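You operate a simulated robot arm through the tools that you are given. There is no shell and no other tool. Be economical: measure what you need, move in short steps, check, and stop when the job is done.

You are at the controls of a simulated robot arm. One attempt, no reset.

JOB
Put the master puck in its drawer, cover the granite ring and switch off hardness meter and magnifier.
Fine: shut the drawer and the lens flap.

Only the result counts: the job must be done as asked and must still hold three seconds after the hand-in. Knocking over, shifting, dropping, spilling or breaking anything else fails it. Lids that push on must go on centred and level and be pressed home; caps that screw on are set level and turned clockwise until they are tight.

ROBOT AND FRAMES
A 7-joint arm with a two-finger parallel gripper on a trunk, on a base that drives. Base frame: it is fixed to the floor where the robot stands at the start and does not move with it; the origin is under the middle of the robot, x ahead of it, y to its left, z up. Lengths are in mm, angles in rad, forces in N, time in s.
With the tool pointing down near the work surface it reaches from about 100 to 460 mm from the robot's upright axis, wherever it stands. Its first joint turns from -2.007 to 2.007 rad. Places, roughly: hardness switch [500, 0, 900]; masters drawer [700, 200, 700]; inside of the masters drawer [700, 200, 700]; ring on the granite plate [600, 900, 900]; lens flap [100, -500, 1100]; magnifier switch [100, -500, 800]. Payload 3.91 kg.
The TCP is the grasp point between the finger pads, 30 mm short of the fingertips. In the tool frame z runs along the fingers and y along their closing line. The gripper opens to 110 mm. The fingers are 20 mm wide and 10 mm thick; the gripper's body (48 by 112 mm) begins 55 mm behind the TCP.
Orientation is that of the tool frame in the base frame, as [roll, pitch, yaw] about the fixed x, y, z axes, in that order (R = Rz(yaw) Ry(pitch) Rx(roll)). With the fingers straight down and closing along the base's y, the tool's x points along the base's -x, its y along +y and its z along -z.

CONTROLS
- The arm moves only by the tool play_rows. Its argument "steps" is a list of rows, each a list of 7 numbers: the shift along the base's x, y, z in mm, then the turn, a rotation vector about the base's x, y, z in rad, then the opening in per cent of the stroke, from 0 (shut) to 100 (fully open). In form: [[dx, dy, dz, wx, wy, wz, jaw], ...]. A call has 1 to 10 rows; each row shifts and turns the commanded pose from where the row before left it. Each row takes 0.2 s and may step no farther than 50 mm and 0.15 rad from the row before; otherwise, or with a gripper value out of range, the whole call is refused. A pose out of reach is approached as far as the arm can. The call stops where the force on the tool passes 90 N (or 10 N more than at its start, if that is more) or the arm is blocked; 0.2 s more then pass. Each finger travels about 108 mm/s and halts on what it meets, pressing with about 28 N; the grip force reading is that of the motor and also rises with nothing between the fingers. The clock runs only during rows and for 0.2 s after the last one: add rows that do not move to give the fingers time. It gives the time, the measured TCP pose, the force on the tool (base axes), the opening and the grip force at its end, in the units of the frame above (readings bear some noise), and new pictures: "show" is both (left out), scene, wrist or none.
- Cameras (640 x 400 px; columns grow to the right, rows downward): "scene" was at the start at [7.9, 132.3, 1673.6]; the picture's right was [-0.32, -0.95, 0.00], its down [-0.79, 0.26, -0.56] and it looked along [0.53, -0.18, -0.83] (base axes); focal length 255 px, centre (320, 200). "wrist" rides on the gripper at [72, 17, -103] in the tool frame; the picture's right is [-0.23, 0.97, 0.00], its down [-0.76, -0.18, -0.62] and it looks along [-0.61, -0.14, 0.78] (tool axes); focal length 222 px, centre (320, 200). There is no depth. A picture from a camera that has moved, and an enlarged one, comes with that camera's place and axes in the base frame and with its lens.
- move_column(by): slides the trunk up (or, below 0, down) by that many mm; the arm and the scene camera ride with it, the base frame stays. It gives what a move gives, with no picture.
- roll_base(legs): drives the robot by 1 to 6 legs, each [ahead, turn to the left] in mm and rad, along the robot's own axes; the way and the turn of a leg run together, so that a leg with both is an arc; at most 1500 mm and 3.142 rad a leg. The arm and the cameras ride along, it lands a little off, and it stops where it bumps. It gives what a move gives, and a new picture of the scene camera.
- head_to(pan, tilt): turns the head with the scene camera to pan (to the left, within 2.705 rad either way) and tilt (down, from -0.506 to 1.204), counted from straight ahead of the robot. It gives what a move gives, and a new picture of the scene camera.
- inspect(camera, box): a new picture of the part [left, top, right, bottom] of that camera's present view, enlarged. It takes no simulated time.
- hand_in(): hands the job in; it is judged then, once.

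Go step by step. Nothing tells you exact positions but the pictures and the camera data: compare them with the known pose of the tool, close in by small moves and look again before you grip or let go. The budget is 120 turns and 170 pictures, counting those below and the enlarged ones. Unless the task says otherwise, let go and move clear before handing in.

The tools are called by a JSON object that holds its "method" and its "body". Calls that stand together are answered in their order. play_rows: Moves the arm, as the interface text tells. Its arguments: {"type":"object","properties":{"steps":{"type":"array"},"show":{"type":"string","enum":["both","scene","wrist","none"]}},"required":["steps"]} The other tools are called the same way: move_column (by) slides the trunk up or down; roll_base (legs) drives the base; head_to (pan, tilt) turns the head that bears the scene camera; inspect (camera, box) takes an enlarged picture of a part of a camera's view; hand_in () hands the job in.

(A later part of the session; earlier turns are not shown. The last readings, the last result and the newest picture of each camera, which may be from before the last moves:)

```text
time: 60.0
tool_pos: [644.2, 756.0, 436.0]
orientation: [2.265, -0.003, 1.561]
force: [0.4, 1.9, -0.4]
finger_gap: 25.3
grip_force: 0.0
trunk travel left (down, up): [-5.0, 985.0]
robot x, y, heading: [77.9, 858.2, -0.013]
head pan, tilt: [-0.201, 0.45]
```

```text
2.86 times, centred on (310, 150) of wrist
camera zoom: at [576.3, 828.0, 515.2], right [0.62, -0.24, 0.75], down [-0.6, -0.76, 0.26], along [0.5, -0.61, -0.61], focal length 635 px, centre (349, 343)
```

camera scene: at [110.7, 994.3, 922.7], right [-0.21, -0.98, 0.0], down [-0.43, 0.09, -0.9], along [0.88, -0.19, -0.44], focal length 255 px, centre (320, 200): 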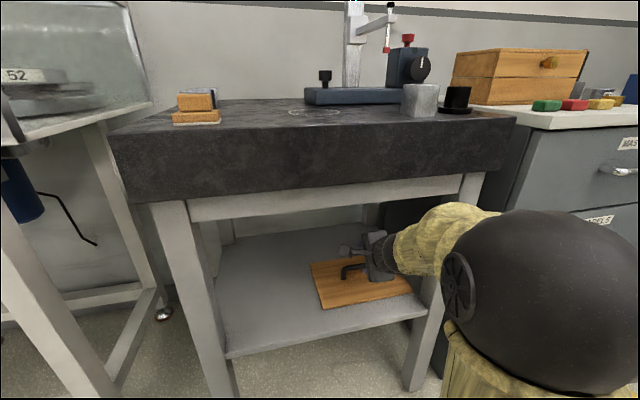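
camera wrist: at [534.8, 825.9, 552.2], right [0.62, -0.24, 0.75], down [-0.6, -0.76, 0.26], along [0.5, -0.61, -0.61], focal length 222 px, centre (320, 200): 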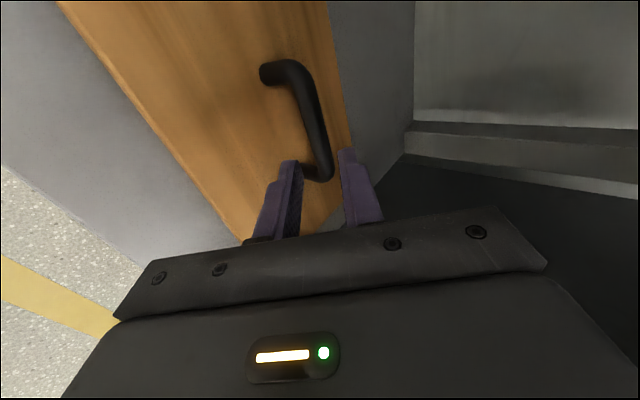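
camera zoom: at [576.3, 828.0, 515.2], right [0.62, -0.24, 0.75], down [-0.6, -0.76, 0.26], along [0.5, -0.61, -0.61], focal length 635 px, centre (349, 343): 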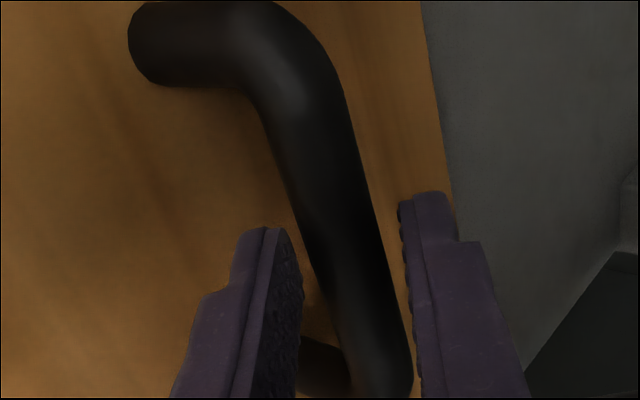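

{"method": "play_rows", "body": {"steps": [[6, 0, -5, 0, 0, 0, 23], [5, 0, -4, 0, 0, 0, 23]], "show": "none"}}

{"method": "inspect", "body": {"camera": "wrist", "box": [220, 80, 400, 220]}}

{"method": "inspect", "body": {"camera": "scene", "box": [310, 230, 410, 310]}}

```text
time: 60.6
tool_pos: [655.4, 754.2, 426.1]
orientation: [2.265, -0.002, 1.557]
force: [-3.5, -0.4, 7.0]
finger_gap: 23.8
grip_force: 0.0
trunk travel left (down, up): [-5.0, 985.0]
robot x, y, heading: [78.9, 858.7, -0.016]
head pan, tilt: [-0.201, 0.45]
```

```text
2.86 times, centred on (310, 150) of wrist
camera zoom: at [586.5, 826.6, 506.2], right [0.62, -0.24, 0.75], down [-0.6, -0.75, 0.26], along [0.5, -0.61, -0.61], focal length 635 px, centre (349, 343)
```

zoom: 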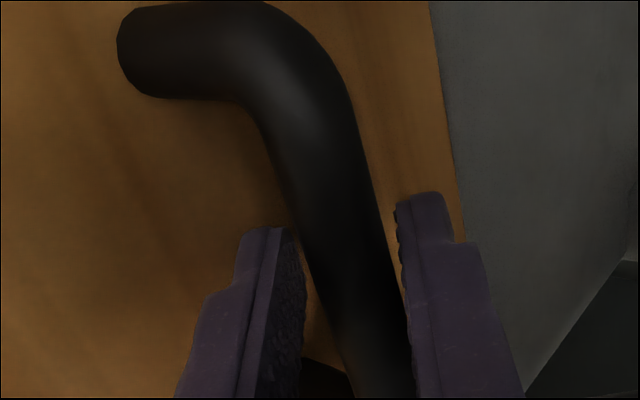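

```text
5.00 times, centred on (360, 270) of scene
camera zoom: at [110.1, 994.3, 922.9], right [-0.21, -0.98, 0.0], down [-0.42, 0.09, -0.9], along [0.88, -0.19, -0.43], focal length 1276 px, centre (120, -150)
```

zoom: 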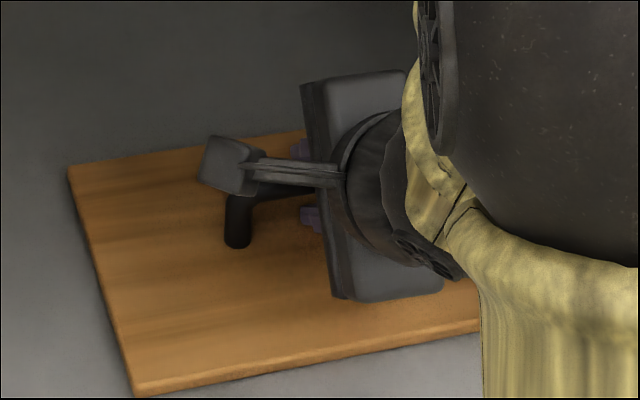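

The fingertip touches the board with the bar between the fingers. I close.

{"method": "play_rows", "body": {"steps": [[0, 0, 1, 0, 0, 0, 0], [0, 0, 0, 0, 0, 0, 0], [0, 0, 0, 0, 0, 0, 0]], "show": "none"}}

{"method": "inspect", "body": {"camera": "wrist", "box": [220, 80, 400, 220]}}

```text
time: 61.4
tool_pos: [656.7, 753.9, 427.2]
orientation: [2.261, -0.002, 1.559]
force: [9.5, -4.2, 19.3]
finger_gap: 15.3
grip_force: 28.1
trunk travel left (down, up): [-5.0, 985.0]
robot x, y, heading: [78.1, 857.8, -0.013]
head pan, tilt: [-0.201, 0.45]
```

```text
2.86 times, centred on (310, 150) of wrist
camera zoom: at [586.8, 827.1, 507.3], right [0.62, -0.24, 0.75], down [-0.6, -0.75, 0.26], along [0.51, -0.61, -0.61], focal length 635 px, centre (349, 343)
```

zoom: 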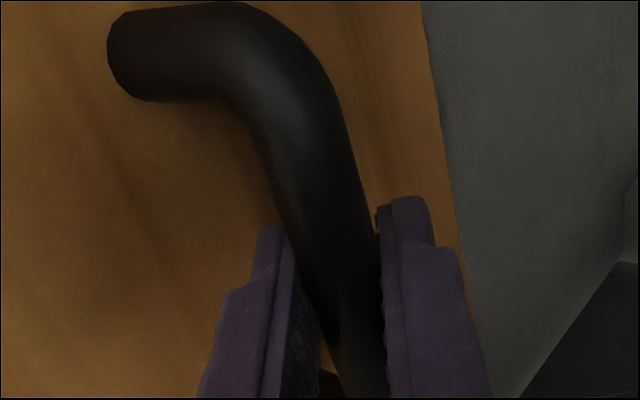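

Gripped at 15 mm. I lift a little and check the board comes along.

{"method": "play_rows", "body": {"steps": [[0, 0, 10, 0, 0, 0, 0], [0, 0, 15, 0, 0, 0, 0], [0, 0, 15, 0, 0, 0, 0]], "show": "both"}}

```text
time: 62.2
tool_pos: [654.0, 753.5, 465.7]
orientation: [2.267, -0.003, 1.558]
force: [0.0, -0.5, -2.7]
finger_gap: 15.4
grip_force: 27.8
trunk travel left (down, up): [-5.0, 985.0]
robot x, y, heading: [79.4, 858.9, -0.008]
head pan, tilt: [-0.201, 0.45]
camera scene: at [110.9, 994.3, 922.6], right [-0.21, -0.98, 0.0], down [-0.43, 0.09, -0.9], along [0.88, -0.19, -0.44], focal length 255 px, centre (320, 200)
camera wrist: at [586.0, 826.5, 545.5], right [0.62, -0.24, 0.75], down [-0.6, -0.75, 0.26], along [0.5, -0.61, -0.61], focal length 222 px, centre (320, 200)
```

scene: 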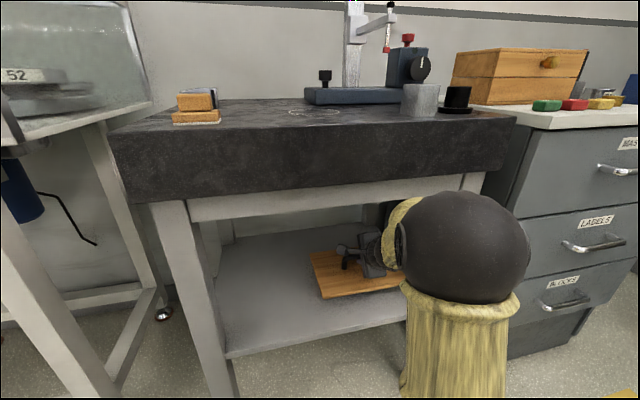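
wrist: 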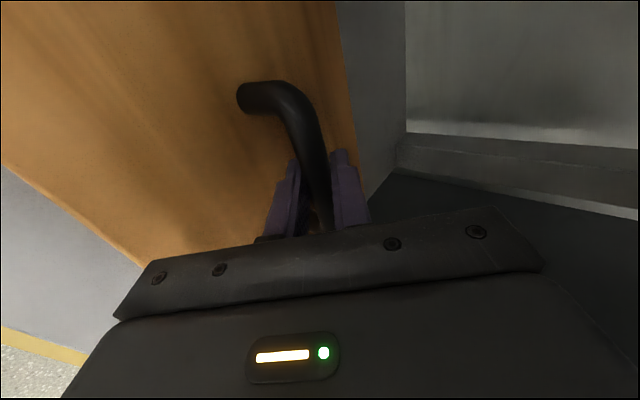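

Board lifted. I move it left away from the right leg, then back out.

{"method": "play_rows", "body": {"steps": [[0, 25, 5, 0, 0, 0, 0], [0, 25, 5, 0, 0, 0, 0], [0, 25, 5, 0, 0, 0, 0], [0, 20, 5, 0, 0, 0, 0]], "show": "both"}}

```text
time: 63.2
tool_pos: [654.8, 851.5, 486.3]
orientation: [2.265, -0.003, 1.556]
force: [0.4, -0.1, -3.2]
finger_gap: 15.4
grip_force: 28.8
trunk travel left (down, up): [-5.0, 985.0]
robot x, y, heading: [81.5, 859.6, -0.014]
head pan, tilt: [-0.201, 0.45]
camera scene: at [110.9, 994.2, 922.7], right [-0.21, -0.98, 0.0], down [-0.43, 0.09, -0.9], along [0.88, -0.19, -0.44], focal length 255 px, centre (320, 200)
camera wrist: at [587.0, 923.4, 566.2], right [0.62, -0.24, 0.75], down [-0.6, -0.75, 0.26], along [0.5, -0.61, -0.61], focal length 222 px, centre (320, 200)
```

scene: 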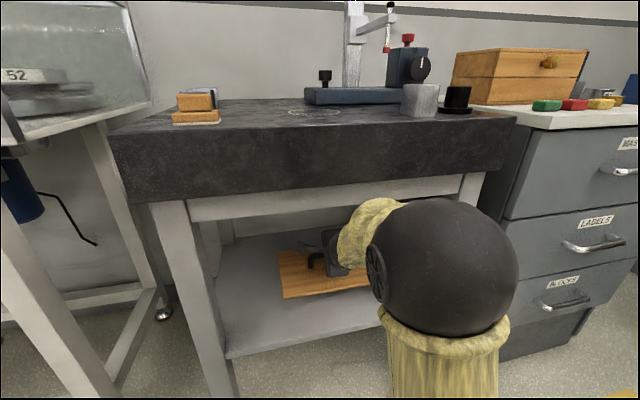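
wrist: 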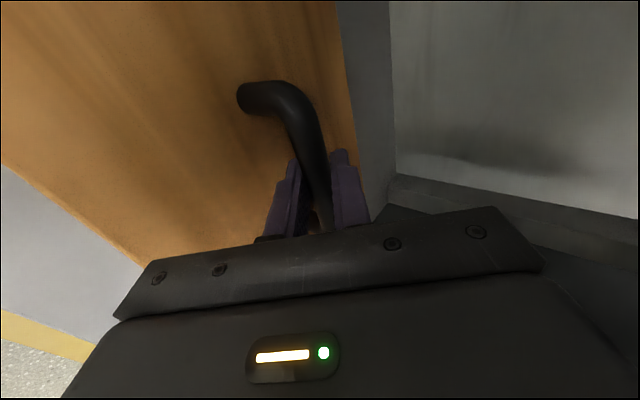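

{"method": "roll_base", "body": {"legs": [[-420, 0]]}}

{"method": "move_column", "body": {"by": 400}}

{"method": "move_column", "body": {"by": 130}}

{"method": "head_to", "body": {"pan": -0.1, "tilt": 0.6}}

```text
time: 65.8
tool_pos: [229.5, 852.7, 486.1]
orientation: [2.265, -0.001, 1.548]
force: [0.4, -0.6, -2.9]
finger_gap: 15.5
grip_force: 28.2
trunk travel left (down, up): [-5.0, 985.0]
robot x, y, heading: [-346.9, 862.7, -0.021]
head pan, tilt: [-0.201, 0.45]
camera scene: at [-313.6, 1001.4, 922.7], right [-0.22, -0.98, 0.0], down [-0.42, 0.1, -0.9], along [0.88, -0.2, -0.44], focal length 255 px, centre (320, 200)
```

scene: 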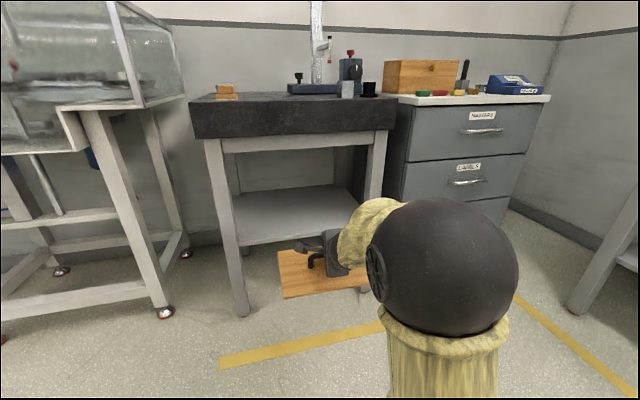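

```text
time: 69.6
tool_pos: [231.3, 852.3, 885.7]
orientation: [2.266, -0.001, 1.549]
force: [0.6, -0.2, -3.2]
finger_gap: 15.6
grip_force: 27.9
trunk travel left (down, up): [-405.0, 585.0]
robot x, y, heading: [-342.3, 866.0, -0.019]
head pan, tilt: [-0.201, 0.45]
```

```text
time: 71.2
tool_pos: [229.8, 852.1, 1015.7]
orientation: [2.264, -0.002, 1.548]
force: [-0.1, 1.0, -2.8]
finger_gap: 15.3
grip_force: 28.2
trunk travel left (down, up): [-535.0, 455.0]
robot x, y, heading: [-345.3, 865.3, -0.026]
head pan, tilt: [-0.201, 0.45]
```

```text
time: 71.9
tool_pos: [230.0, 852.0, 1015.1]
orientation: [2.264, -0.002, 1.549]
force: [0.4, -0.8, -3.4]
finger_gap: 15.8
grip_force: 28.2
trunk travel left (down, up): [-535.0, 455.0]
robot x, y, heading: [-346.8, 862.9, -0.021]
head pan, tilt: [-0.099, 0.6]
camera scene: at [-315.2, 1011.0, 1439.1], right [-0.12, -0.99, 0.0], down [-0.56, 0.07, -0.83], along [0.82, -0.1, -0.56], focal length 255 px, centre (320, 200)
```

scene: 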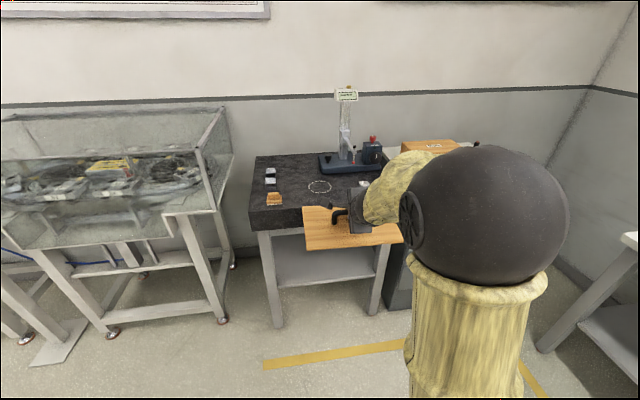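

I shift left to clear the gauge's probe, then drive over the granite.

{"method": "play_rows", "body": {"steps": [[0, 22, 0, 0, 0, 0, 0], [0, 22, 0, 0, 0, 0, 0], [0, 22, 0, 0, 0, 0, 0]], "show": "none"}}

{"method": "roll_base", "body": {"legs": [[300, 0]]}}

{"method": "inspect", "body": {"camera": "wrist", "box": [0, 0, 640, 400]}}

```text
time: 72.7
tool_pos: [231.5, 916.0, 1018.8]
orientation: [2.265, -0.001, 1.547]
force: [-0.6, -0.4, -2.0]
finger_gap: 15.8
grip_force: 27.9
trunk travel left (down, up): [-535.0, 455.0]
robot x, y, heading: [-348.3, 868.1, -0.017]
head pan, tilt: [-0.099, 0.6]
```

```text
time: 74.7
tool_pos: [524.6, 906.9, 1015.8]
orientation: [2.267, -0.003, 1.544]
force: [0.2, -0.6, -3.5]
finger_gap: 15.5
grip_force: 27.9
trunk travel left (down, up): [-535.0, 455.0]
robot x, y, heading: [-54.6, 857.6, -0.026]
head pan, tilt: [-0.099, 0.6]
camera scene: at [-21.1, 1003.8, 1439.1], right [-0.13, -0.99, 0.0], down [-0.56, 0.07, -0.82], along [0.82, -0.1, -0.57], focal length 255 px, centre (320, 200)
```

scene: 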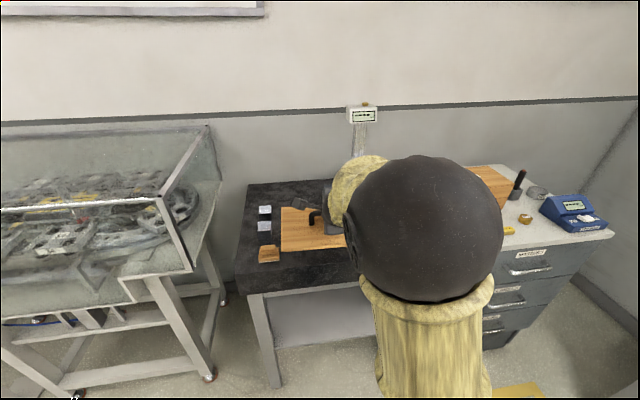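

```text
1.00 times, centred on (320, 200) of wrist
camera zoom: at [457.1, 980.3, 1097.5], right [0.62, -0.25, 0.75], down [-0.61, -0.75, 0.26], along [0.49, -0.62, -0.61], focal length 222 px, centre (320, 200)
```

zoom: 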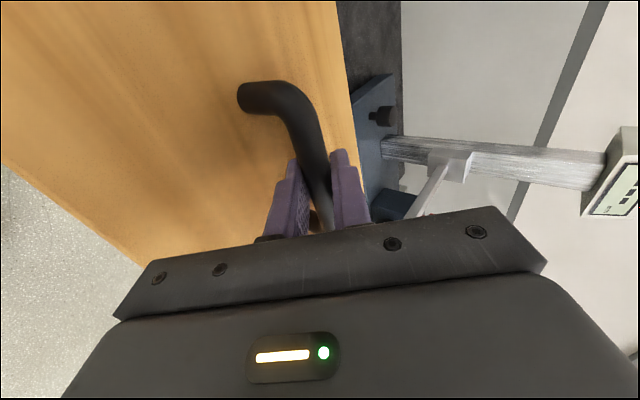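

{"method": "roll_base", "body": {"legs": [[64, 0]]}}

{"method": "play_rows", "body": {"steps": [[0, -5, -20, 0, 0, 0.02, 0], [0, -4, -20, 0, 0, 0, 0], [0, 0, -10, 0, 0, 0, 0]], "show": "both"}}

```text
time: 75.7
tool_pos: [590.1, 905.2, 1017.6]
orientation: [2.267, -0.002, 1.544]
force: [-0.2, -0.6, -3.2]
finger_gap: 15.5
grip_force: 27.3
trunk travel left (down, up): [-535.0, 455.0]
robot x, y, heading: [10.7, 857.8, -0.026]
head pan, tilt: [-0.099, 0.6]
camera scene: at [44.3, 1002.1, 1439.0], right [-0.13, -0.99, 0.0], down [-0.56, 0.07, -0.82], along [0.82, -0.1, -0.57], focal length 255 px, centre (320, 200)
```

scene: 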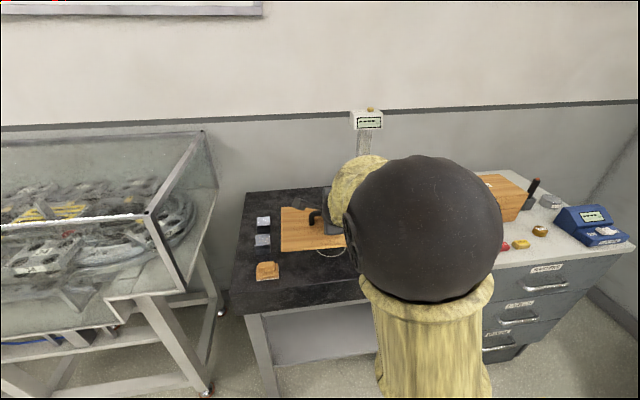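

```text
time: 76.5
tool_pos: [590.7, 895.7, 967.4]
orientation: [2.267, -0.001, 1.563]
force: [0.6, -0.4, -3.1]
finger_gap: 15.5
grip_force: 28.4
trunk travel left (down, up): [-535.0, 455.0]
robot x, y, heading: [10.8, 858.5, -0.028]
head pan, tilt: [-0.099, 0.6]
camera scene: at [43.5, 1002.2, 1439.1], right [-0.13, -0.99, 0.0], down [-0.56, 0.07, -0.82], along [0.82, -0.1, -0.57], focal length 255 px, centre (320, 200)
camera wrist: at [521.3, 968.0, 1047.7], right [0.62, -0.23, 0.75], down [-0.6, -0.76, 0.26], along [0.51, -0.61, -0.61], focal length 222 px, centre (320, 200)
```

scene: 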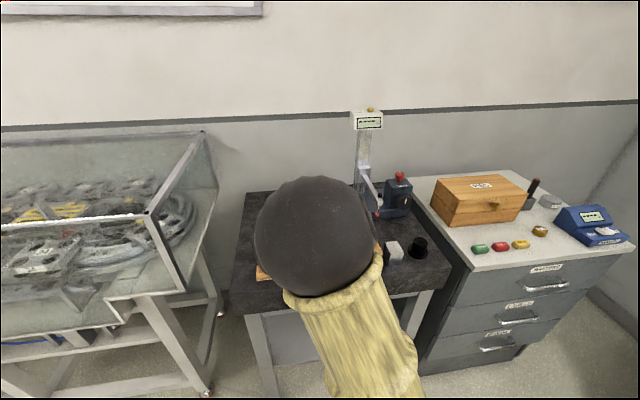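
wrist: 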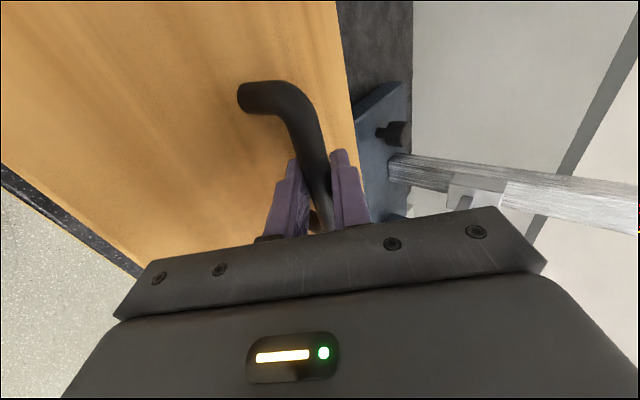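

The board hangs over the ring, inside the edges. I lower it until it touches.

{"method": "play_rows", "body": {"steps": [[0, 0, -12, 0, 0, 0, 0], [0, 0, -12, 0, 0, 0, 0], [0, 0, -8, 0, 0, 0, 0]], "show": "none"}}

{"method": "head_to", "body": {"pan": 0.0, "tilt": 0.75}}

{"method": "inspect", "body": {"camera": "wrist", "box": [0, 0, 640, 400]}}

```text
time: 77.3
tool_pos: [588.8, 897.0, 937.0]
orientation: [2.267, -0.001, 1.565]
force: [-0.1, -0.3, -2.8]
finger_gap: 15.9
grip_force: 27.7
trunk travel left (down, up): [-535.0, 455.0]
robot x, y, heading: [9.7, 857.5, -0.025]
head pan, tilt: [-0.099, 0.6]
```

```text
time: 78.0
tool_pos: [590.0, 896.6, 937.2]
orientation: [2.267, -0.001, 1.563]
force: [-0.6, -0.5, -2.1]
finger_gap: 15.8
grip_force: 28.1
trunk travel left (down, up): [-535.0, 455.0]
robot x, y, heading: [10.6, 859.6, -0.025]
head pan, tilt: [0.0, 0.75]
camera scene: at [38.6, 1011.0, 1426.3], right [-0.03, -1.0, 0.0], down [-0.68, 0.02, -0.73], along [0.73, -0.02, -0.68], focal length 255 px, centre (320, 200)
```

scene: 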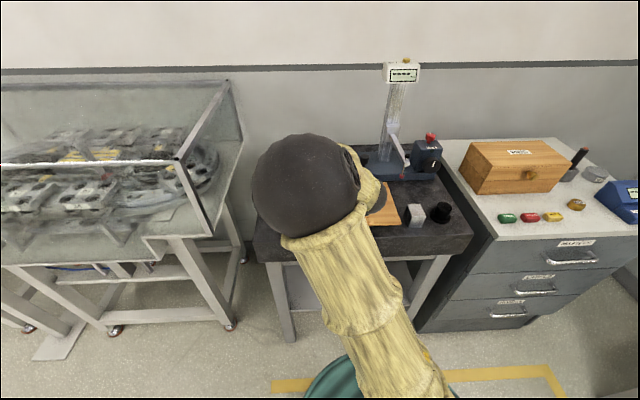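

```text
1.00 times, centred on (320, 200) of wrist
camera zoom: at [520.3, 968.2, 1017.0], right [0.62, -0.23, 0.75], down [-0.6, -0.76, 0.26], along [0.51, -0.61, -0.61], focal length 222 px, centre (320, 200)
```

zoom: 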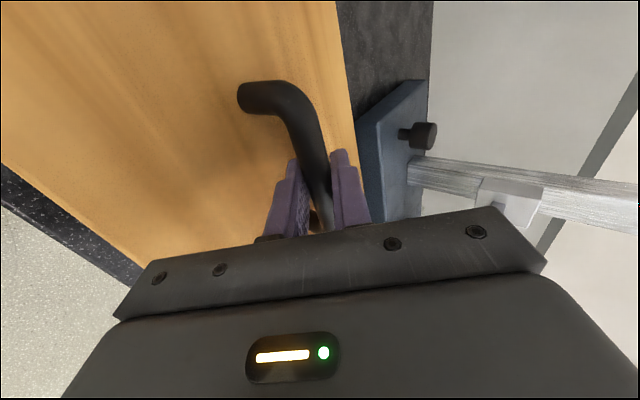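

{"method": "play_rows", "body": {"steps": [[0, 2, -4, 0, 0, 0, 0], [0, 0, -3, 0, 0, 0, 0], [0, 0, -2, 0, 0, 0, 0]], "show": "none"}}

```text
time: 78.8
tool_pos: [590.6, 899.0, 927.5]
orientation: [2.266, -0.004, 1.563]
force: [-0.4, 0.5, -3.2]
finger_gap: 15.3
grip_force: 28.2
trunk travel left (down, up): [-535.0, 455.0]
robot x, y, heading: [10.0, 858.9, -0.024]
head pan, tilt: [0.0, 0.75]
```

{"method": "play_rows", "body": {"steps": [[0, 0, -2, 0, 0, 0, 0], [0, 0, -2, 0, 0, 0, 0], [0, 0, -2, 0, 0, 0, 0]], "show": "none"}}

```text
time: 79.6
tool_pos: [591.1, 899.5, 921.1]
orientation: [2.267, -0.002, 1.565]
force: [-0.1, 0.3, -2.8]
finger_gap: 15.4
grip_force: 27.9
trunk travel left (down, up): [-535.0, 455.0]
robot x, y, heading: [9.5, 857.1, -0.022]
head pan, tilt: [0.0, 0.75]
```

{"method": "play_rows", "body": {"steps": [[0, 0, -2, 0, 0, 0, 0], [0, 0, -2, 0, 0, 0, 0]], "show": "none"}}

{"method": "inspect", "body": {"camera": "scene", "box": [360, 160, 460, 240]}}

```text
time: 80.2
tool_pos: [590.7, 899.0, 916.4]
orientation: [2.268, -0.002, 1.562]
force: [0.6, -0.1, -3.4]
finger_gap: 15.5
grip_force: 27.9
trunk travel left (down, up): [-535.0, 455.0]
robot x, y, heading: [6.8, 857.5, -0.026]
head pan, tilt: [0.0, 0.75]
```

```text
5.00 times, centred on (410, 200) of scene
camera zoom: at [38.6, 1011.0, 1426.2], right [-0.03, -1.0, 0.0], down [-0.68, 0.02, -0.73], along [0.73, -0.02, -0.68], focal length 1276 px, centre (-130, 200)
```

zoom: 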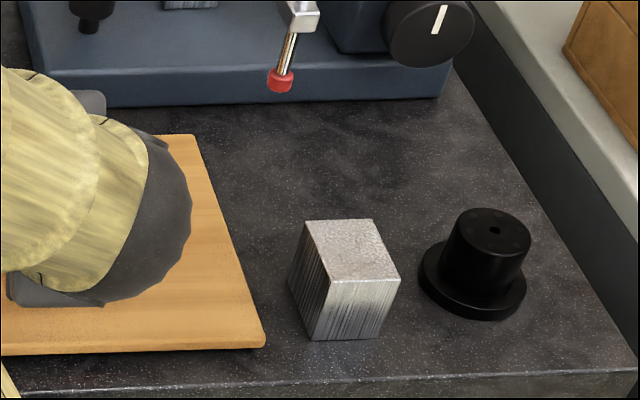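

Nearly down and well clear of the cube. I continue lowering with small steps.

{"method": "play_rows", "body": {"steps": [[0, 0, -2, 0, 0, 0, 0], [0, 0, -2, 0, 0, 0, 0], [0, 0, -1, 0, 0, 0, 0]], "show": "none"}}

{"method": "inspect", "body": {"camera": "scene", "box": [360, 160, 460, 240]}}

```text
time: 81.0
tool_pos: [590.6, 898.2, 911.4]
orientation: [2.266, -0.001, 1.563]
force: [0.0, -0.5, -2.7]
finger_gap: 15.5
grip_force: 28.2
trunk travel left (down, up): [-535.0, 455.0]
robot x, y, heading: [11.3, 856.1, -0.023]
head pan, tilt: [0.0, 0.75]
```

```text
5.00 times, centred on (410, 200) of scene
camera zoom: at [38.6, 1011.0, 1426.2], right [-0.03, -1.0, 0.0], down [-0.68, 0.02, -0.73], along [0.73, -0.02, -0.68], focal length 1276 px, centre (-130, 200)
```

zoom: 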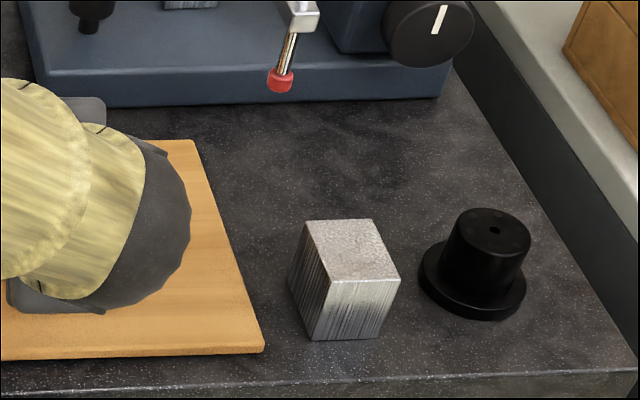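

{"method": "play_rows", "body": {"steps": [[0, 0, -2, 0, 0, 0, 0], [0, 0, -2, 0, 0, 0, 0], [0, 0, -2, 0, 0, 0, 0]], "show": "none"}}

```text
time: 81.8
tool_pos: [590.3, 898.9, 907.8]
orientation: [2.263, -0.003, 1.566]
force: [-1.4, 3.6, 8.9]
finger_gap: 15.6
grip_force: 28.0
trunk travel left (down, up): [-535.0, 455.0]
robot x, y, heading: [10.2, 859.9, -0.026]
head pan, tilt: [0.0, 0.75]
```

Contact. I open a little and withdraw along the tool axis.

{"method": "play_rows", "body": {"steps": [[0, 0, 0, 0, 0, 0, 18], [0, 0, 0, 0, 0, 0, 20], [-4, 0, 4, 0, 0, 0, 22], [-8, 0, 7, 0, 0, 0, 24]], "show": "none"}}

{"method": "inspect", "body": {"camera": "wrist", "box": [0, 0, 640, 400]}}

```text
time: 82.8
tool_pos: [577.2, 899.5, 916.6]
orientation: [2.268, -0.002, 1.563]
force: [0.5, 0.1, 0.2]
finger_gap: 26.8
grip_force: 0.1
trunk travel left (down, up): [-535.0, 455.0]
robot x, y, heading: [7.0, 856.1, -0.029]
head pan, tilt: [0.0, 0.75]
```

```text
1.00 times, centred on (320, 200) of wrist
camera zoom: at [507.9, 970.7, 996.4], right [0.62, -0.23, 0.75], down [-0.6, -0.76, 0.26], along [0.51, -0.61, -0.61], focal length 222 px, centre (320, 200)
```

zoom: 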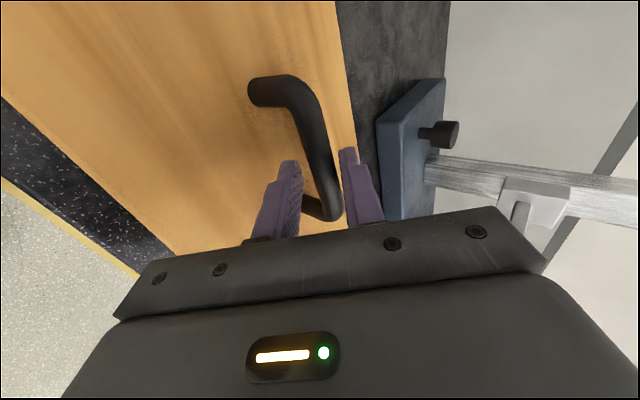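

{"method": "play_rows", "body": {"steps": [[-15, 0, 13, 0, 0, 0, 24], [-20, 0, 17, 0, 0, 0, 24], [-20, 0, 20, 0, 0, 0, 24], [-20, 0, 30, 0, 0, 0, 30], [-20, 0, 30, 0, 0, 0, 30]], "show": "none"}}

{"method": "roll_base", "body": {"legs": [[-350, 0]]}}

{"method": "inspect", "body": {"camera": "scene", "box": [240, 120, 440, 260]}}

```text
time: 84.0
tool_pos: [481.1, 897.3, 1026.4]
orientation: [2.267, -0.002, 1.562]
force: [-0.5, 0.5, 0.1]
finger_gap: 33.0
grip_force: 0.2
trunk travel left (down, up): [-535.0, 455.0]
robot x, y, heading: [10.2, 858.8, -0.027]
head pan, tilt: [0.0, 0.75]
```

```text
time: 86.2
tool_pos: [140.0, 906.8, 1026.7]
orientation: [2.266, 0.0, 1.57]
force: [0.5, 0.6, -0.4]
finger_gap: 33.1
grip_force: 0.1
trunk travel left (down, up): [-535.0, 455.0]
robot x, y, heading: [-333.1, 866.3, -0.018]
head pan, tilt: [0.0, 0.75]
camera scene: at [-305.3, 1019.1, 1426.3], right [-0.02, -1.0, 0.0], down [-0.68, 0.01, -0.73], along [0.73, -0.01, -0.68], focal length 255 px, centre (320, 200)
```

scene: 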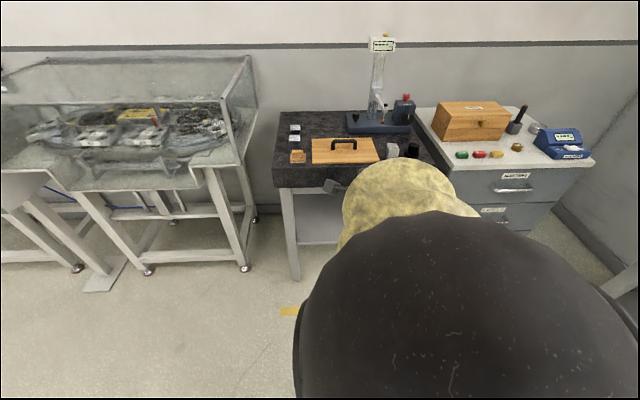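

```text
2.86 times, centred on (340, 190) of scene
camera zoom: at [-305.3, 1019.1, 1426.3], right [-0.02, -1.0, 0.0], down [-0.68, 0.01, -0.73], along [0.73, -0.01, -0.68], focal length 730 px, centre (263, 229)
```

zoom: 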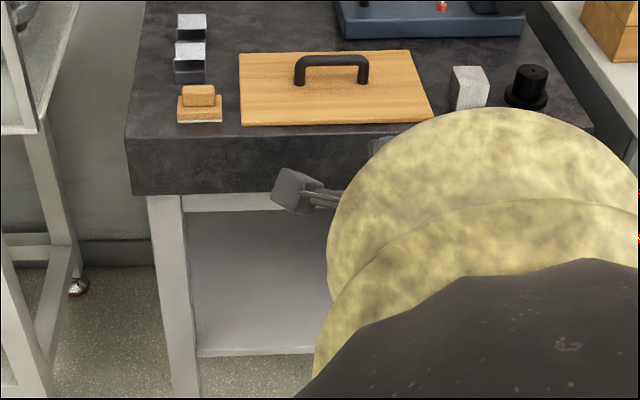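

Board rests level. By my measure the ring centre is ~22 mm farther back than the board's centre, so I regrip and centre it.

{"method": "roll_base", "body": {"legs": [[345, 0]]}}

{"method": "inspect", "body": {"camera": "wrist", "box": [0, 0, 640, 400]}}

```text
time: 88.4
tool_pos: [472.8, 909.3, 1025.0]
orientation: [2.267, -0.003, 1.582]
force: [0.0, 0.3, 0.7]
finger_gap: 32.9
grip_force: 0.0
trunk travel left (down, up): [-535.0, 455.0]
robot x, y, heading: [3.6, 857.2, -0.004]
head pan, tilt: [0.0, 0.75]
camera scene: at [27.0, 1015.0, 1426.2], right [-0.01, -1.0, 0.0], down [-0.68, 0.0, -0.73], along [0.73, 0.0, -0.68], focal length 255 px, centre (320, 200)
```

scene: 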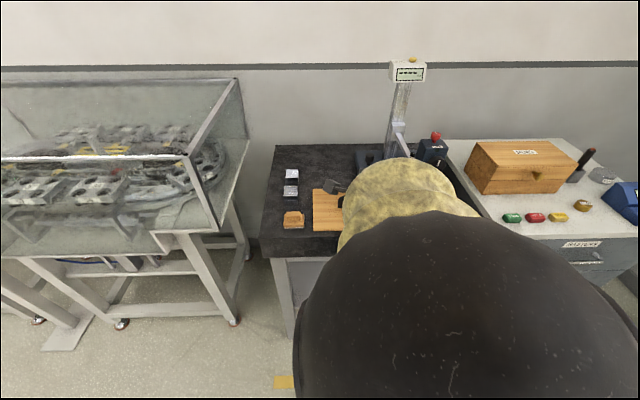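

```text
1.00 times, centred on (320, 200) of wrist
camera zoom: at [402.7, 980.2, 1106.7], right [0.63, -0.22, 0.75], down [-0.58, -0.77, 0.26], along [0.52, -0.6, -0.61], focal length 222 px, centre (320, 200)
```

zoom: 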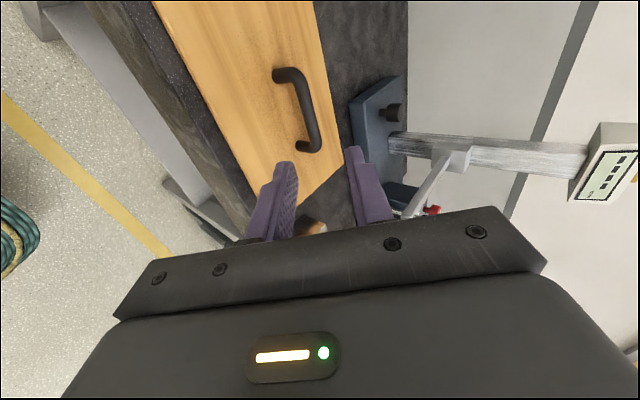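

{"method": "play_rows", "body": {"steps": [[24, -4, -26, 0, 0, -0.02, 26], [24, -4, -26, 0, 0, 0, 23], [24, -3, -25, 0, 0, 0, 23]], "show": "wrist"}}

```text
time: 89.2
tool_pos: [545.9, 898.7, 948.2]
orientation: [2.266, -0.003, 1.562]
force: [0.8, -0.2, 0.8]
finger_gap: 25.3
grip_force: 0.0
trunk travel left (down, up): [-535.0, 455.0]
robot x, y, heading: [3.2, 861.7, -0.007]
head pan, tilt: [0.0, 0.75]
camera wrist: at [476.5, 970.2, 1027.7], right [0.62, -0.23, 0.75], down [-0.6, -0.76, 0.26], along [0.51, -0.61, -0.61], focal length 222 px, centre (320, 200)
```

wrist: 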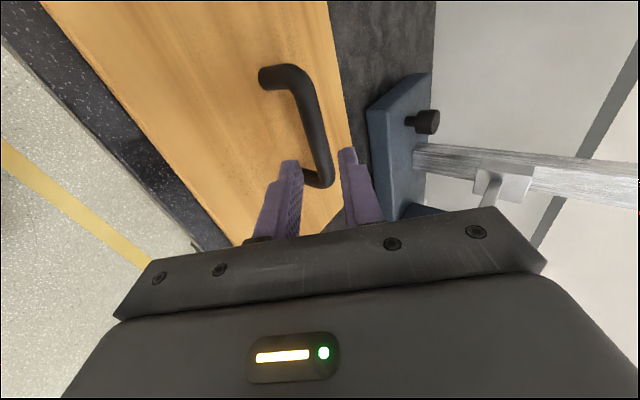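

{"method": "play_rows", "body": {"steps": [[15, 0, -12, 0, 0, 0, 23], [15, 0, -13, 0, 0, 0, 23], [13, 0, -11, 0, 0, 0, 23], [0, 0, 0, 0, 0, 0, 0], [0, 0, 0, 0, 0, 0, 0], [0, 0, 0, 0, 0, 0, 0]], "show": "none"}}

```text
time: 90.6
tool_pos: [587.2, 897.9, 914.4]
orientation: [2.267, -0.002, 1.564]
force: [0.1, -0.4, 0.6]
finger_gap: 15.3
grip_force: 28.2
trunk travel left (down, up): [-535.0, 455.0]
robot x, y, heading: [2.7, 863.5, -0.011]
head pan, tilt: [0.0, 0.75]
```

{"method": "play_rows", "body": {"steps": [[0, 0, 6, 0, 0, 0, 0], [0, 0, 6, 0, 0, 0, 0], [8, -1, 0, 0, 0, 0, 0], [8, -1, 0, 0, 0, 0, 0], [6, -1, 0, 0, 0, 0, 0], [0, 0, -4, 0, 0, 0, 0], [0, 0, -3, 0, 0, 0, 0], [0, 0, -3, 0, 0, 0, 0]], "show": "none"}}

{"method": "inspect", "body": {"camera": "wrist", "box": [0, 0, 640, 400]}}

```text
time: 92.4
tool_pos: [611.8, 895.9, 915.5]
orientation: [2.267, -0.002, 1.565]
force: [0.3, 0.0, -3.0]
finger_gap: 15.1
grip_force: 27.7
trunk travel left (down, up): [-535.0, 455.0]
robot x, y, heading: [3.0, 858.7, -0.005]
head pan, tilt: [0.0, 0.75]
```

```text
1.00 times, centred on (320, 200) of wrist
camera zoom: at [541.9, 968.3, 995.9], right [0.62, -0.23, 0.75], down [-0.6, -0.76, 0.26], along [0.5, -0.61, -0.61], focal length 222 px, centre (320, 200)
```

zoom: 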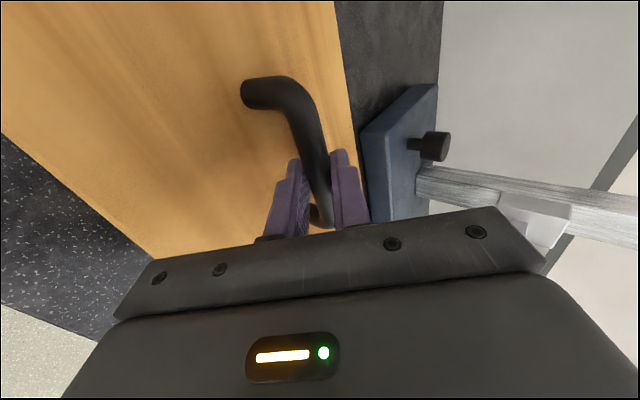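

{"method": "play_rows", "body": {"steps": [[0, 0, -1.5, 0, 0, 0, 0], [0, 0, -1.5, 0, 0, 0, 0], [0, 0, -1, 0, 0, 0, 0]], "show": "none"}}

```text
time: 93.2
tool_pos: [610.0, 895.8, 912.9]
orientation: [2.265, -0.003, 1.565]
force: [-2.2, 0.5, 2.3]
finger_gap: 15.2
grip_force: 27.4
trunk travel left (down, up): [-535.0, 455.0]
robot x, y, heading: [-0.8, 862.1, -0.007]
head pan, tilt: [0.0, 0.75]
```

Contact again. I release and withdraw.

{"method": "play_rows", "body": {"steps": [[0, 0, -1, 0, 0, 0, 17], [0, 0, 0, 0, 0, 0, 20], [-4, 0, 4, 0, 0, 0, 22], [-12, 0, 10, 0, 0, 0, 24], [-20, 0, 17, 0, 0, 0, 24], [-20, 0, 17, 0, 0, 0, 24], [-25, 0, 30, 0, 0, 0, 24], [-25, 0, 40, 0, 0, 0, 30], [-25, 0, 40, 0, 0, 0, 30]], "show": "none"}}

{"method": "roll_base", "body": {"legs": [[-330, 0]]}}

{"method": "inspect", "body": {"camera": "scene", "box": [240, 100, 460, 240]}}

```text
time: 95.2
tool_pos: [477.5, 894.2, 1068.7]
orientation: [2.264, -0.003, 1.561]
force: [-0.1, -1.3, 0.9]
finger_gap: 33.2
grip_force: 0.0
trunk travel left (down, up): [-535.0, 455.0]
robot x, y, heading: [4.7, 859.0, -0.01]
head pan, tilt: [0.0, 0.75]
```

```text
time: 97.4
tool_pos: [146.0, 896.5, 1067.8]
orientation: [2.266, -0.001, 1.558]
force: [0.5, -0.5, 0.0]
finger_gap: 32.9
grip_force: 0.0
trunk travel left (down, up): [-535.0, 455.0]
robot x, y, heading: [-329.8, 861.8, -0.009]
head pan, tilt: [0.0, 0.75]
camera scene: at [-305.5, 1017.8, 1426.3], right [-0.01, -1.0, 0.0], down [-0.68, 0.01, -0.73], along [0.73, -0.01, -0.68], focal length 255 px, centre (320, 200)
```

scene: 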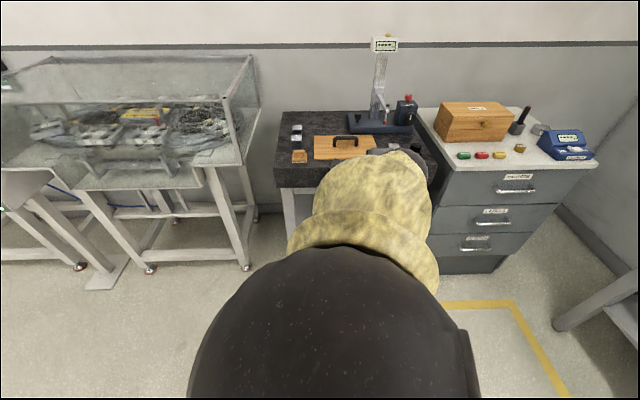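

```text
2.86 times, centred on (350, 170) of scene
camera zoom: at [-305.5, 1017.8, 1426.3], right [-0.01, -1.0, 0.0], down [-0.68, 0.01, -0.73], along [0.73, -0.01, -0.68], focal length 730 px, centre (234, 286)
```

zoom: 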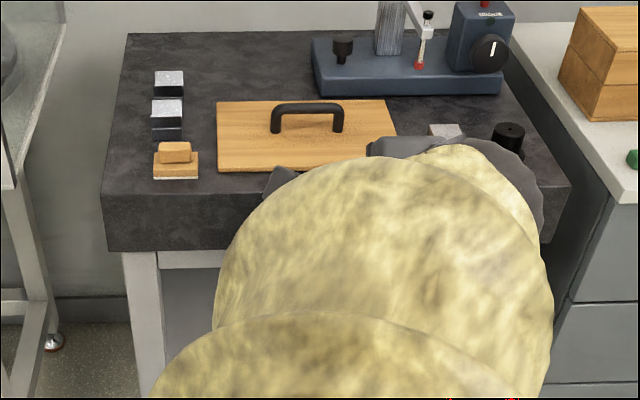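

Covered and centred. Now I drive to the front of the cabinet.

{"method": "roll_base", "body": {"legs": [[0, -1.56], [650, 0], [0, 1.569]]}}

{"method": "head_to", "body": {"pan": 0.0, "tilt": 0.7}}

{"method": "inspect", "body": {"camera": "wrist", "box": [0, 0, 640, 400]}}

```text
time: 108.7
tool_pos: [144.1, 260.1, 1068.1]
orientation: [2.268, -0.001, 1.579]
force: [-1.1, -0.1, -0.5]
finger_gap: 32.9
grip_force: 0.0
trunk travel left (down, up): [-535.0, 455.0]
robot x, y, heading: [-333.9, 216.5, 0.004]
head pan, tilt: [0.0, 0.75]
camera scene: at [-310.7, 372.9, 1426.2], right [0.01, -1.0, 0.0], down [-0.68, -0.01, -0.73], along [0.73, 0.01, -0.68], focal length 255 px, centre (320, 200)
```

scene: 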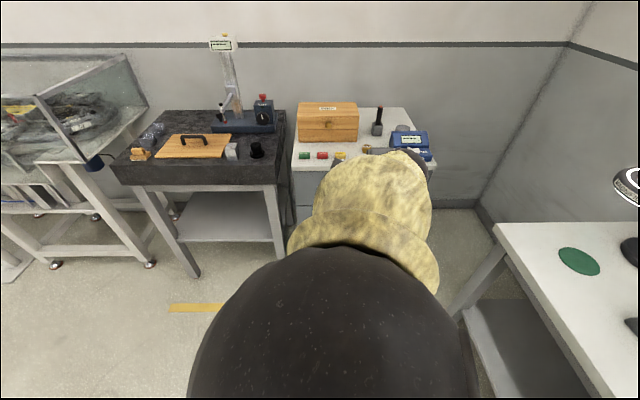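

```text
time: 109.3
tool_pos: [143.3, 260.2, 1069.1]
orientation: [2.268, -0.001, 1.58]
force: [0.0, -0.4, 0.2]
finger_gap: 32.9
grip_force: 0.1
trunk travel left (down, up): [-535.0, 455.0]
robot x, y, heading: [-332.6, 215.8, 0.009]
head pan, tilt: [0.0, 0.7]
camera scene: at [-308.7, 372.9, 1430.5], right [0.01, -1.0, 0.0], down [-0.64, -0.01, -0.76], along [0.76, 0.01, -0.64], focal length 255 px, centre (320, 200)
```

scene: 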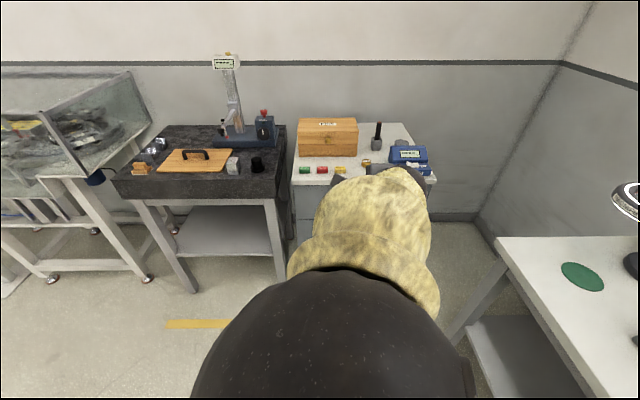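

```text
1.00 times, centred on (320, 200) of wrist
camera zoom: at [73.4, 331.2, 1148.4], right [0.63, -0.22, 0.75], down [-0.58, -0.77, 0.26], along [0.52, -0.6, -0.61], focal length 222 px, centre (320, 200)
```

zoom: 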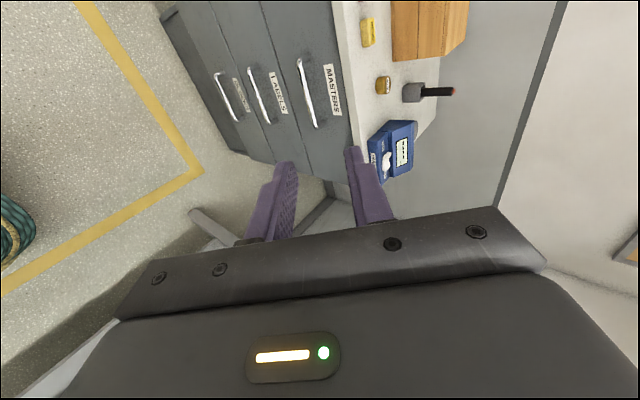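

{"method": "move_column", "body": {"by": -280}}

{"method": "inspect", "body": {"camera": "wrist", "box": [200, 0, 500, 200]}}

{"method": "head_to", "body": {"pan": -0.1, "tilt": 0.35}}

```text
time: 112.1
tool_pos: [143.7, 260.2, 787.7]
orientation: [2.268, -0.001, 1.58]
force: [-0.8, 0.0, 0.3]
finger_gap: 33.2
grip_force: 0.1
trunk travel left (down, up): [-255.0, 735.0]
robot x, y, heading: [-329.9, 219.9, 0.007]
head pan, tilt: [0.0, 0.7]
```

```text
2.00 times, centred on (350, 100) of wrist
camera zoom: at [73.3, 331.2, 868.4], right [0.63, -0.22, 0.75], down [-0.58, -0.77, 0.26], along [0.52, -0.6, -0.61], focal length 444 px, centre (260, 400)
```

zoom: 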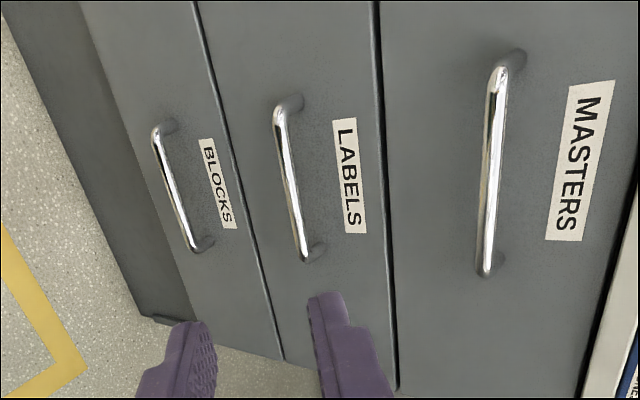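

```text
time: 113.0
tool_pos: [144.3, 261.4, 788.9]
orientation: [2.267, -0.001, 1.579]
force: [-0.6, -1.2, -0.2]
finger_gap: 33.2
grip_force: 0.1
trunk travel left (down, up): [-255.0, 735.0]
robot x, y, heading: [-333.0, 220.3, 0.011]
head pan, tilt: [-0.099, 0.351]
camera scene: at [-300.9, 363.8, 1181.8], right [-0.09, -1.0, 0.0], down [-0.34, 0.03, -0.94], along [0.94, -0.08, -0.34], focal length 255 px, centre (320, 200)
```

scene: 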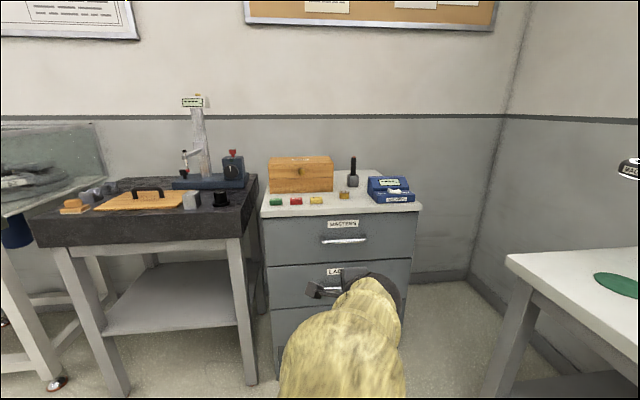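

Handle bar: x≈465, y 143–286, z≈749. I approach it with the tilted tool.

{"method": "roll_base", "body": {"legs": [[240, 0]]}}

{"method": "play_rows", "body": {"steps": [[0, -20, 5, 0, 0, 0, 28], [5, -20, 5, 0, 0, 0, 28], [5, -10, 0, 0, 0, 0, 28]], "show": "wrist"}}

{"method": "inspect", "body": {"camera": "wrist", "box": [220, 20, 420, 190]}}

```text
time: 114.7
tool_pos: [379.0, 260.5, 787.8]
orientation: [2.268, -0.001, 1.577]
force: [-0.5, 0.6, -0.8]
finger_gap: 32.8
grip_force: 0.1
trunk travel left (down, up): [-255.0, 735.0]
robot x, y, heading: [-98.9, 219.5, 0.008]
head pan, tilt: [-0.099, 0.351]
camera scene: at [-65.3, 365.7, 1181.9], right [-0.09, -1.0, 0.0], down [-0.34, 0.03, -0.94], along [0.94, -0.09, -0.34], focal length 255 px, centre (320, 200)
```

scene: 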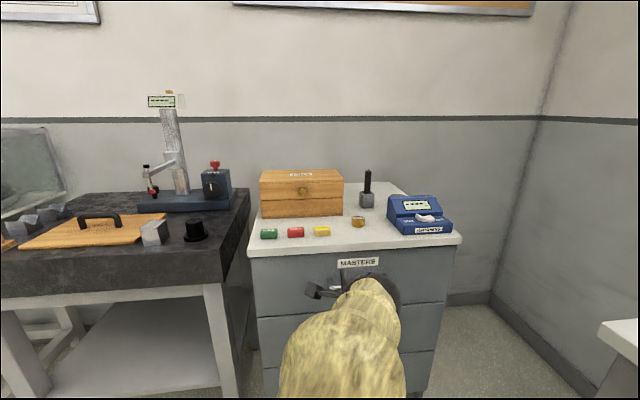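

```text
time: 115.5
tool_pos: [389.4, 209.5, 799.3]
orientation: [2.268, -0.001, 1.576]
force: [-0.1, 0.3, -0.1]
finger_gap: 30.7
grip_force: 0.1
trunk travel left (down, up): [-255.0, 735.0]
robot x, y, heading: [-96.5, 223.3, 0.012]
head pan, tilt: [-0.099, 0.351]
camera wrist: at [319.3, 281.3, 879.9], right [0.63, -0.23, 0.75], down [-0.59, -0.77, 0.26], along [0.51, -0.6, -0.61], focal length 222 px, centre (320, 200)
```

wrist: 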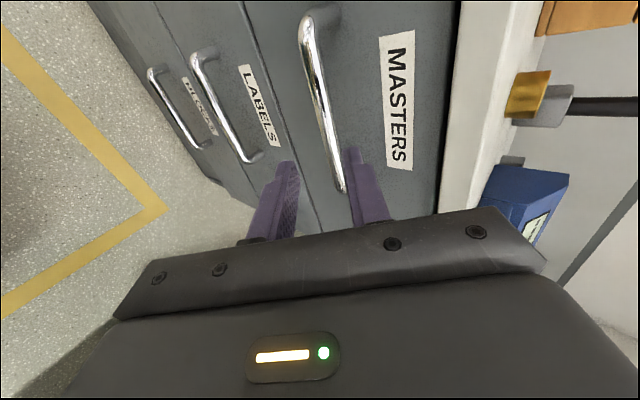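

```text
2.35 times, centred on (320, 105) of wrist
camera zoom: at [319.3, 281.3, 879.9], right [0.63, -0.23, 0.75], down [-0.59, -0.77, 0.26], along [0.51, -0.6, -0.61], focal length 523 px, centre (320, 424)
```

zoom: 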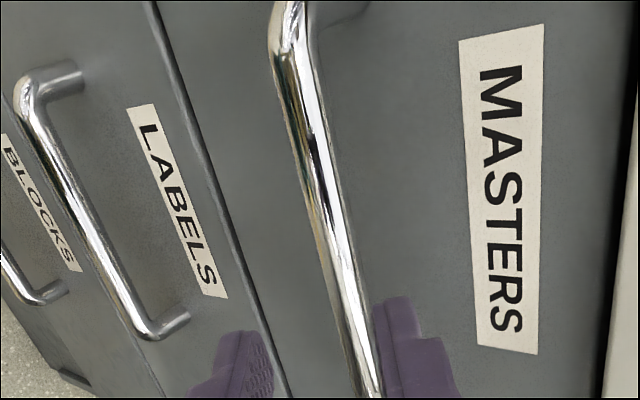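

{"method": "play_rows", "body": {"steps": [[6, 2, 7, 0, 0, 0, 28], [15, 2, -13, 0, 0, 0, 28], [15, 0, -12, 0, 0, 0, 28], [8, 0, -6, 0, 0, 0, 28]], "show": "none"}}

{"method": "inspect", "body": {"camera": "wrist", "box": [220, 20, 420, 220]}}

{"method": "inspect", "body": {"camera": "scene", "box": [280, 230, 420, 330]}}

```text
time: 116.5
tool_pos: [432.7, 215.9, 775.3]
orientation: [2.267, -0.002, 1.576]
force: [0.3, 0.0, 0.4]
finger_gap: 30.8
grip_force: 0.0
trunk travel left (down, up): [-255.0, 735.0]
robot x, y, heading: [-97.6, 222.0, 0.011]
head pan, tilt: [-0.099, 0.351]
```

```text
2.00 times, centred on (320, 120) of wrist
camera zoom: at [363.4, 287.1, 855.4], right [0.63, -0.23, 0.75], down [-0.59, -0.76, 0.26], along [0.51, -0.6, -0.61], focal length 444 px, centre (320, 360)
```

zoom: 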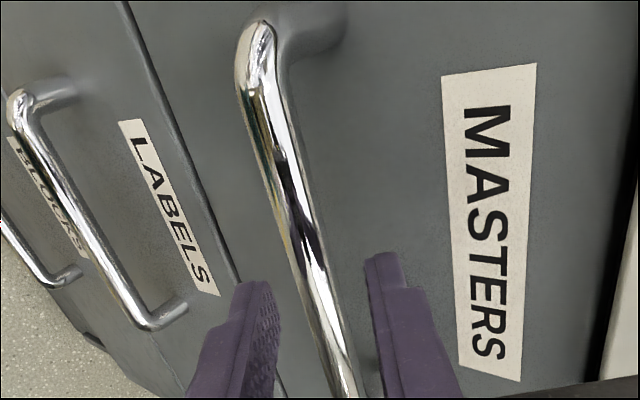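

```text
4.00 times, centred on (350, 280) of scene
camera zoom: at [-65.3, 365.7, 1181.9], right [-0.09, -1.0, 0.0], down [-0.34, 0.03, -0.94], along [0.94, -0.09, -0.34], focal length 1021 px, centre (200, -120)
```

zoom: 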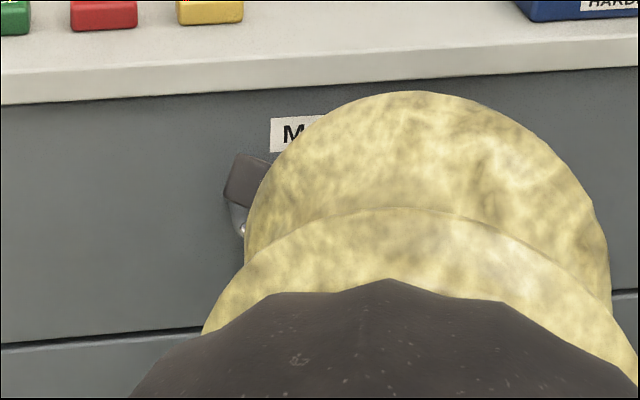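

{"method": "play_rows", "body": {"steps": [[8, 0, -7, 0, 0, 0, 28], [7, 0, -6, 0, 0, 0, 28], [0, 0, 0, 0, 0, 0, 0], [0, 0, 0, 0, 0, 0, 0], [0, 0, 0, 0, 0, 0, 0]], "show": "none"}}

{"method": "inspect", "body": {"camera": "wrist", "box": [220, 20, 420, 220]}}

```text
time: 117.7
tool_pos: [446.8, 213.7, 761.6]
orientation: [2.269, 0.002, 1.576]
force: [-6.2, -3.8, -8.4]
finger_gap: 15.8
grip_force: 44.7
trunk travel left (down, up): [-255.0, 735.0]
robot x, y, heading: [-92.1, 219.0, 0.009]
head pan, tilt: [-0.099, 0.351]
```

```text
2.00 times, centred on (320, 120) of wrist
camera zoom: at [377.9, 285.2, 841.0], right [0.63, -0.22, 0.75], down [-0.59, -0.76, 0.26], along [0.51, -0.6, -0.61], focal length 444 px, centre (320, 360)
```

zoom: 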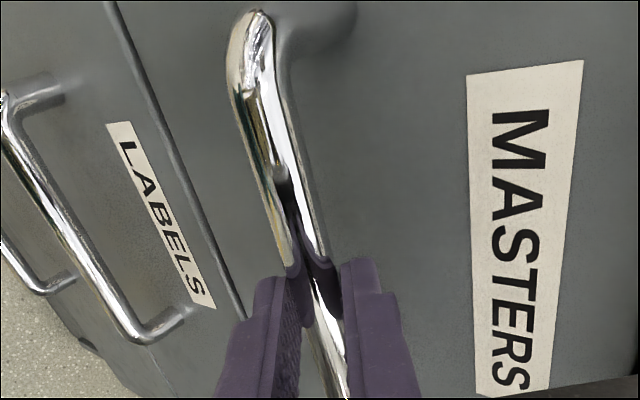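

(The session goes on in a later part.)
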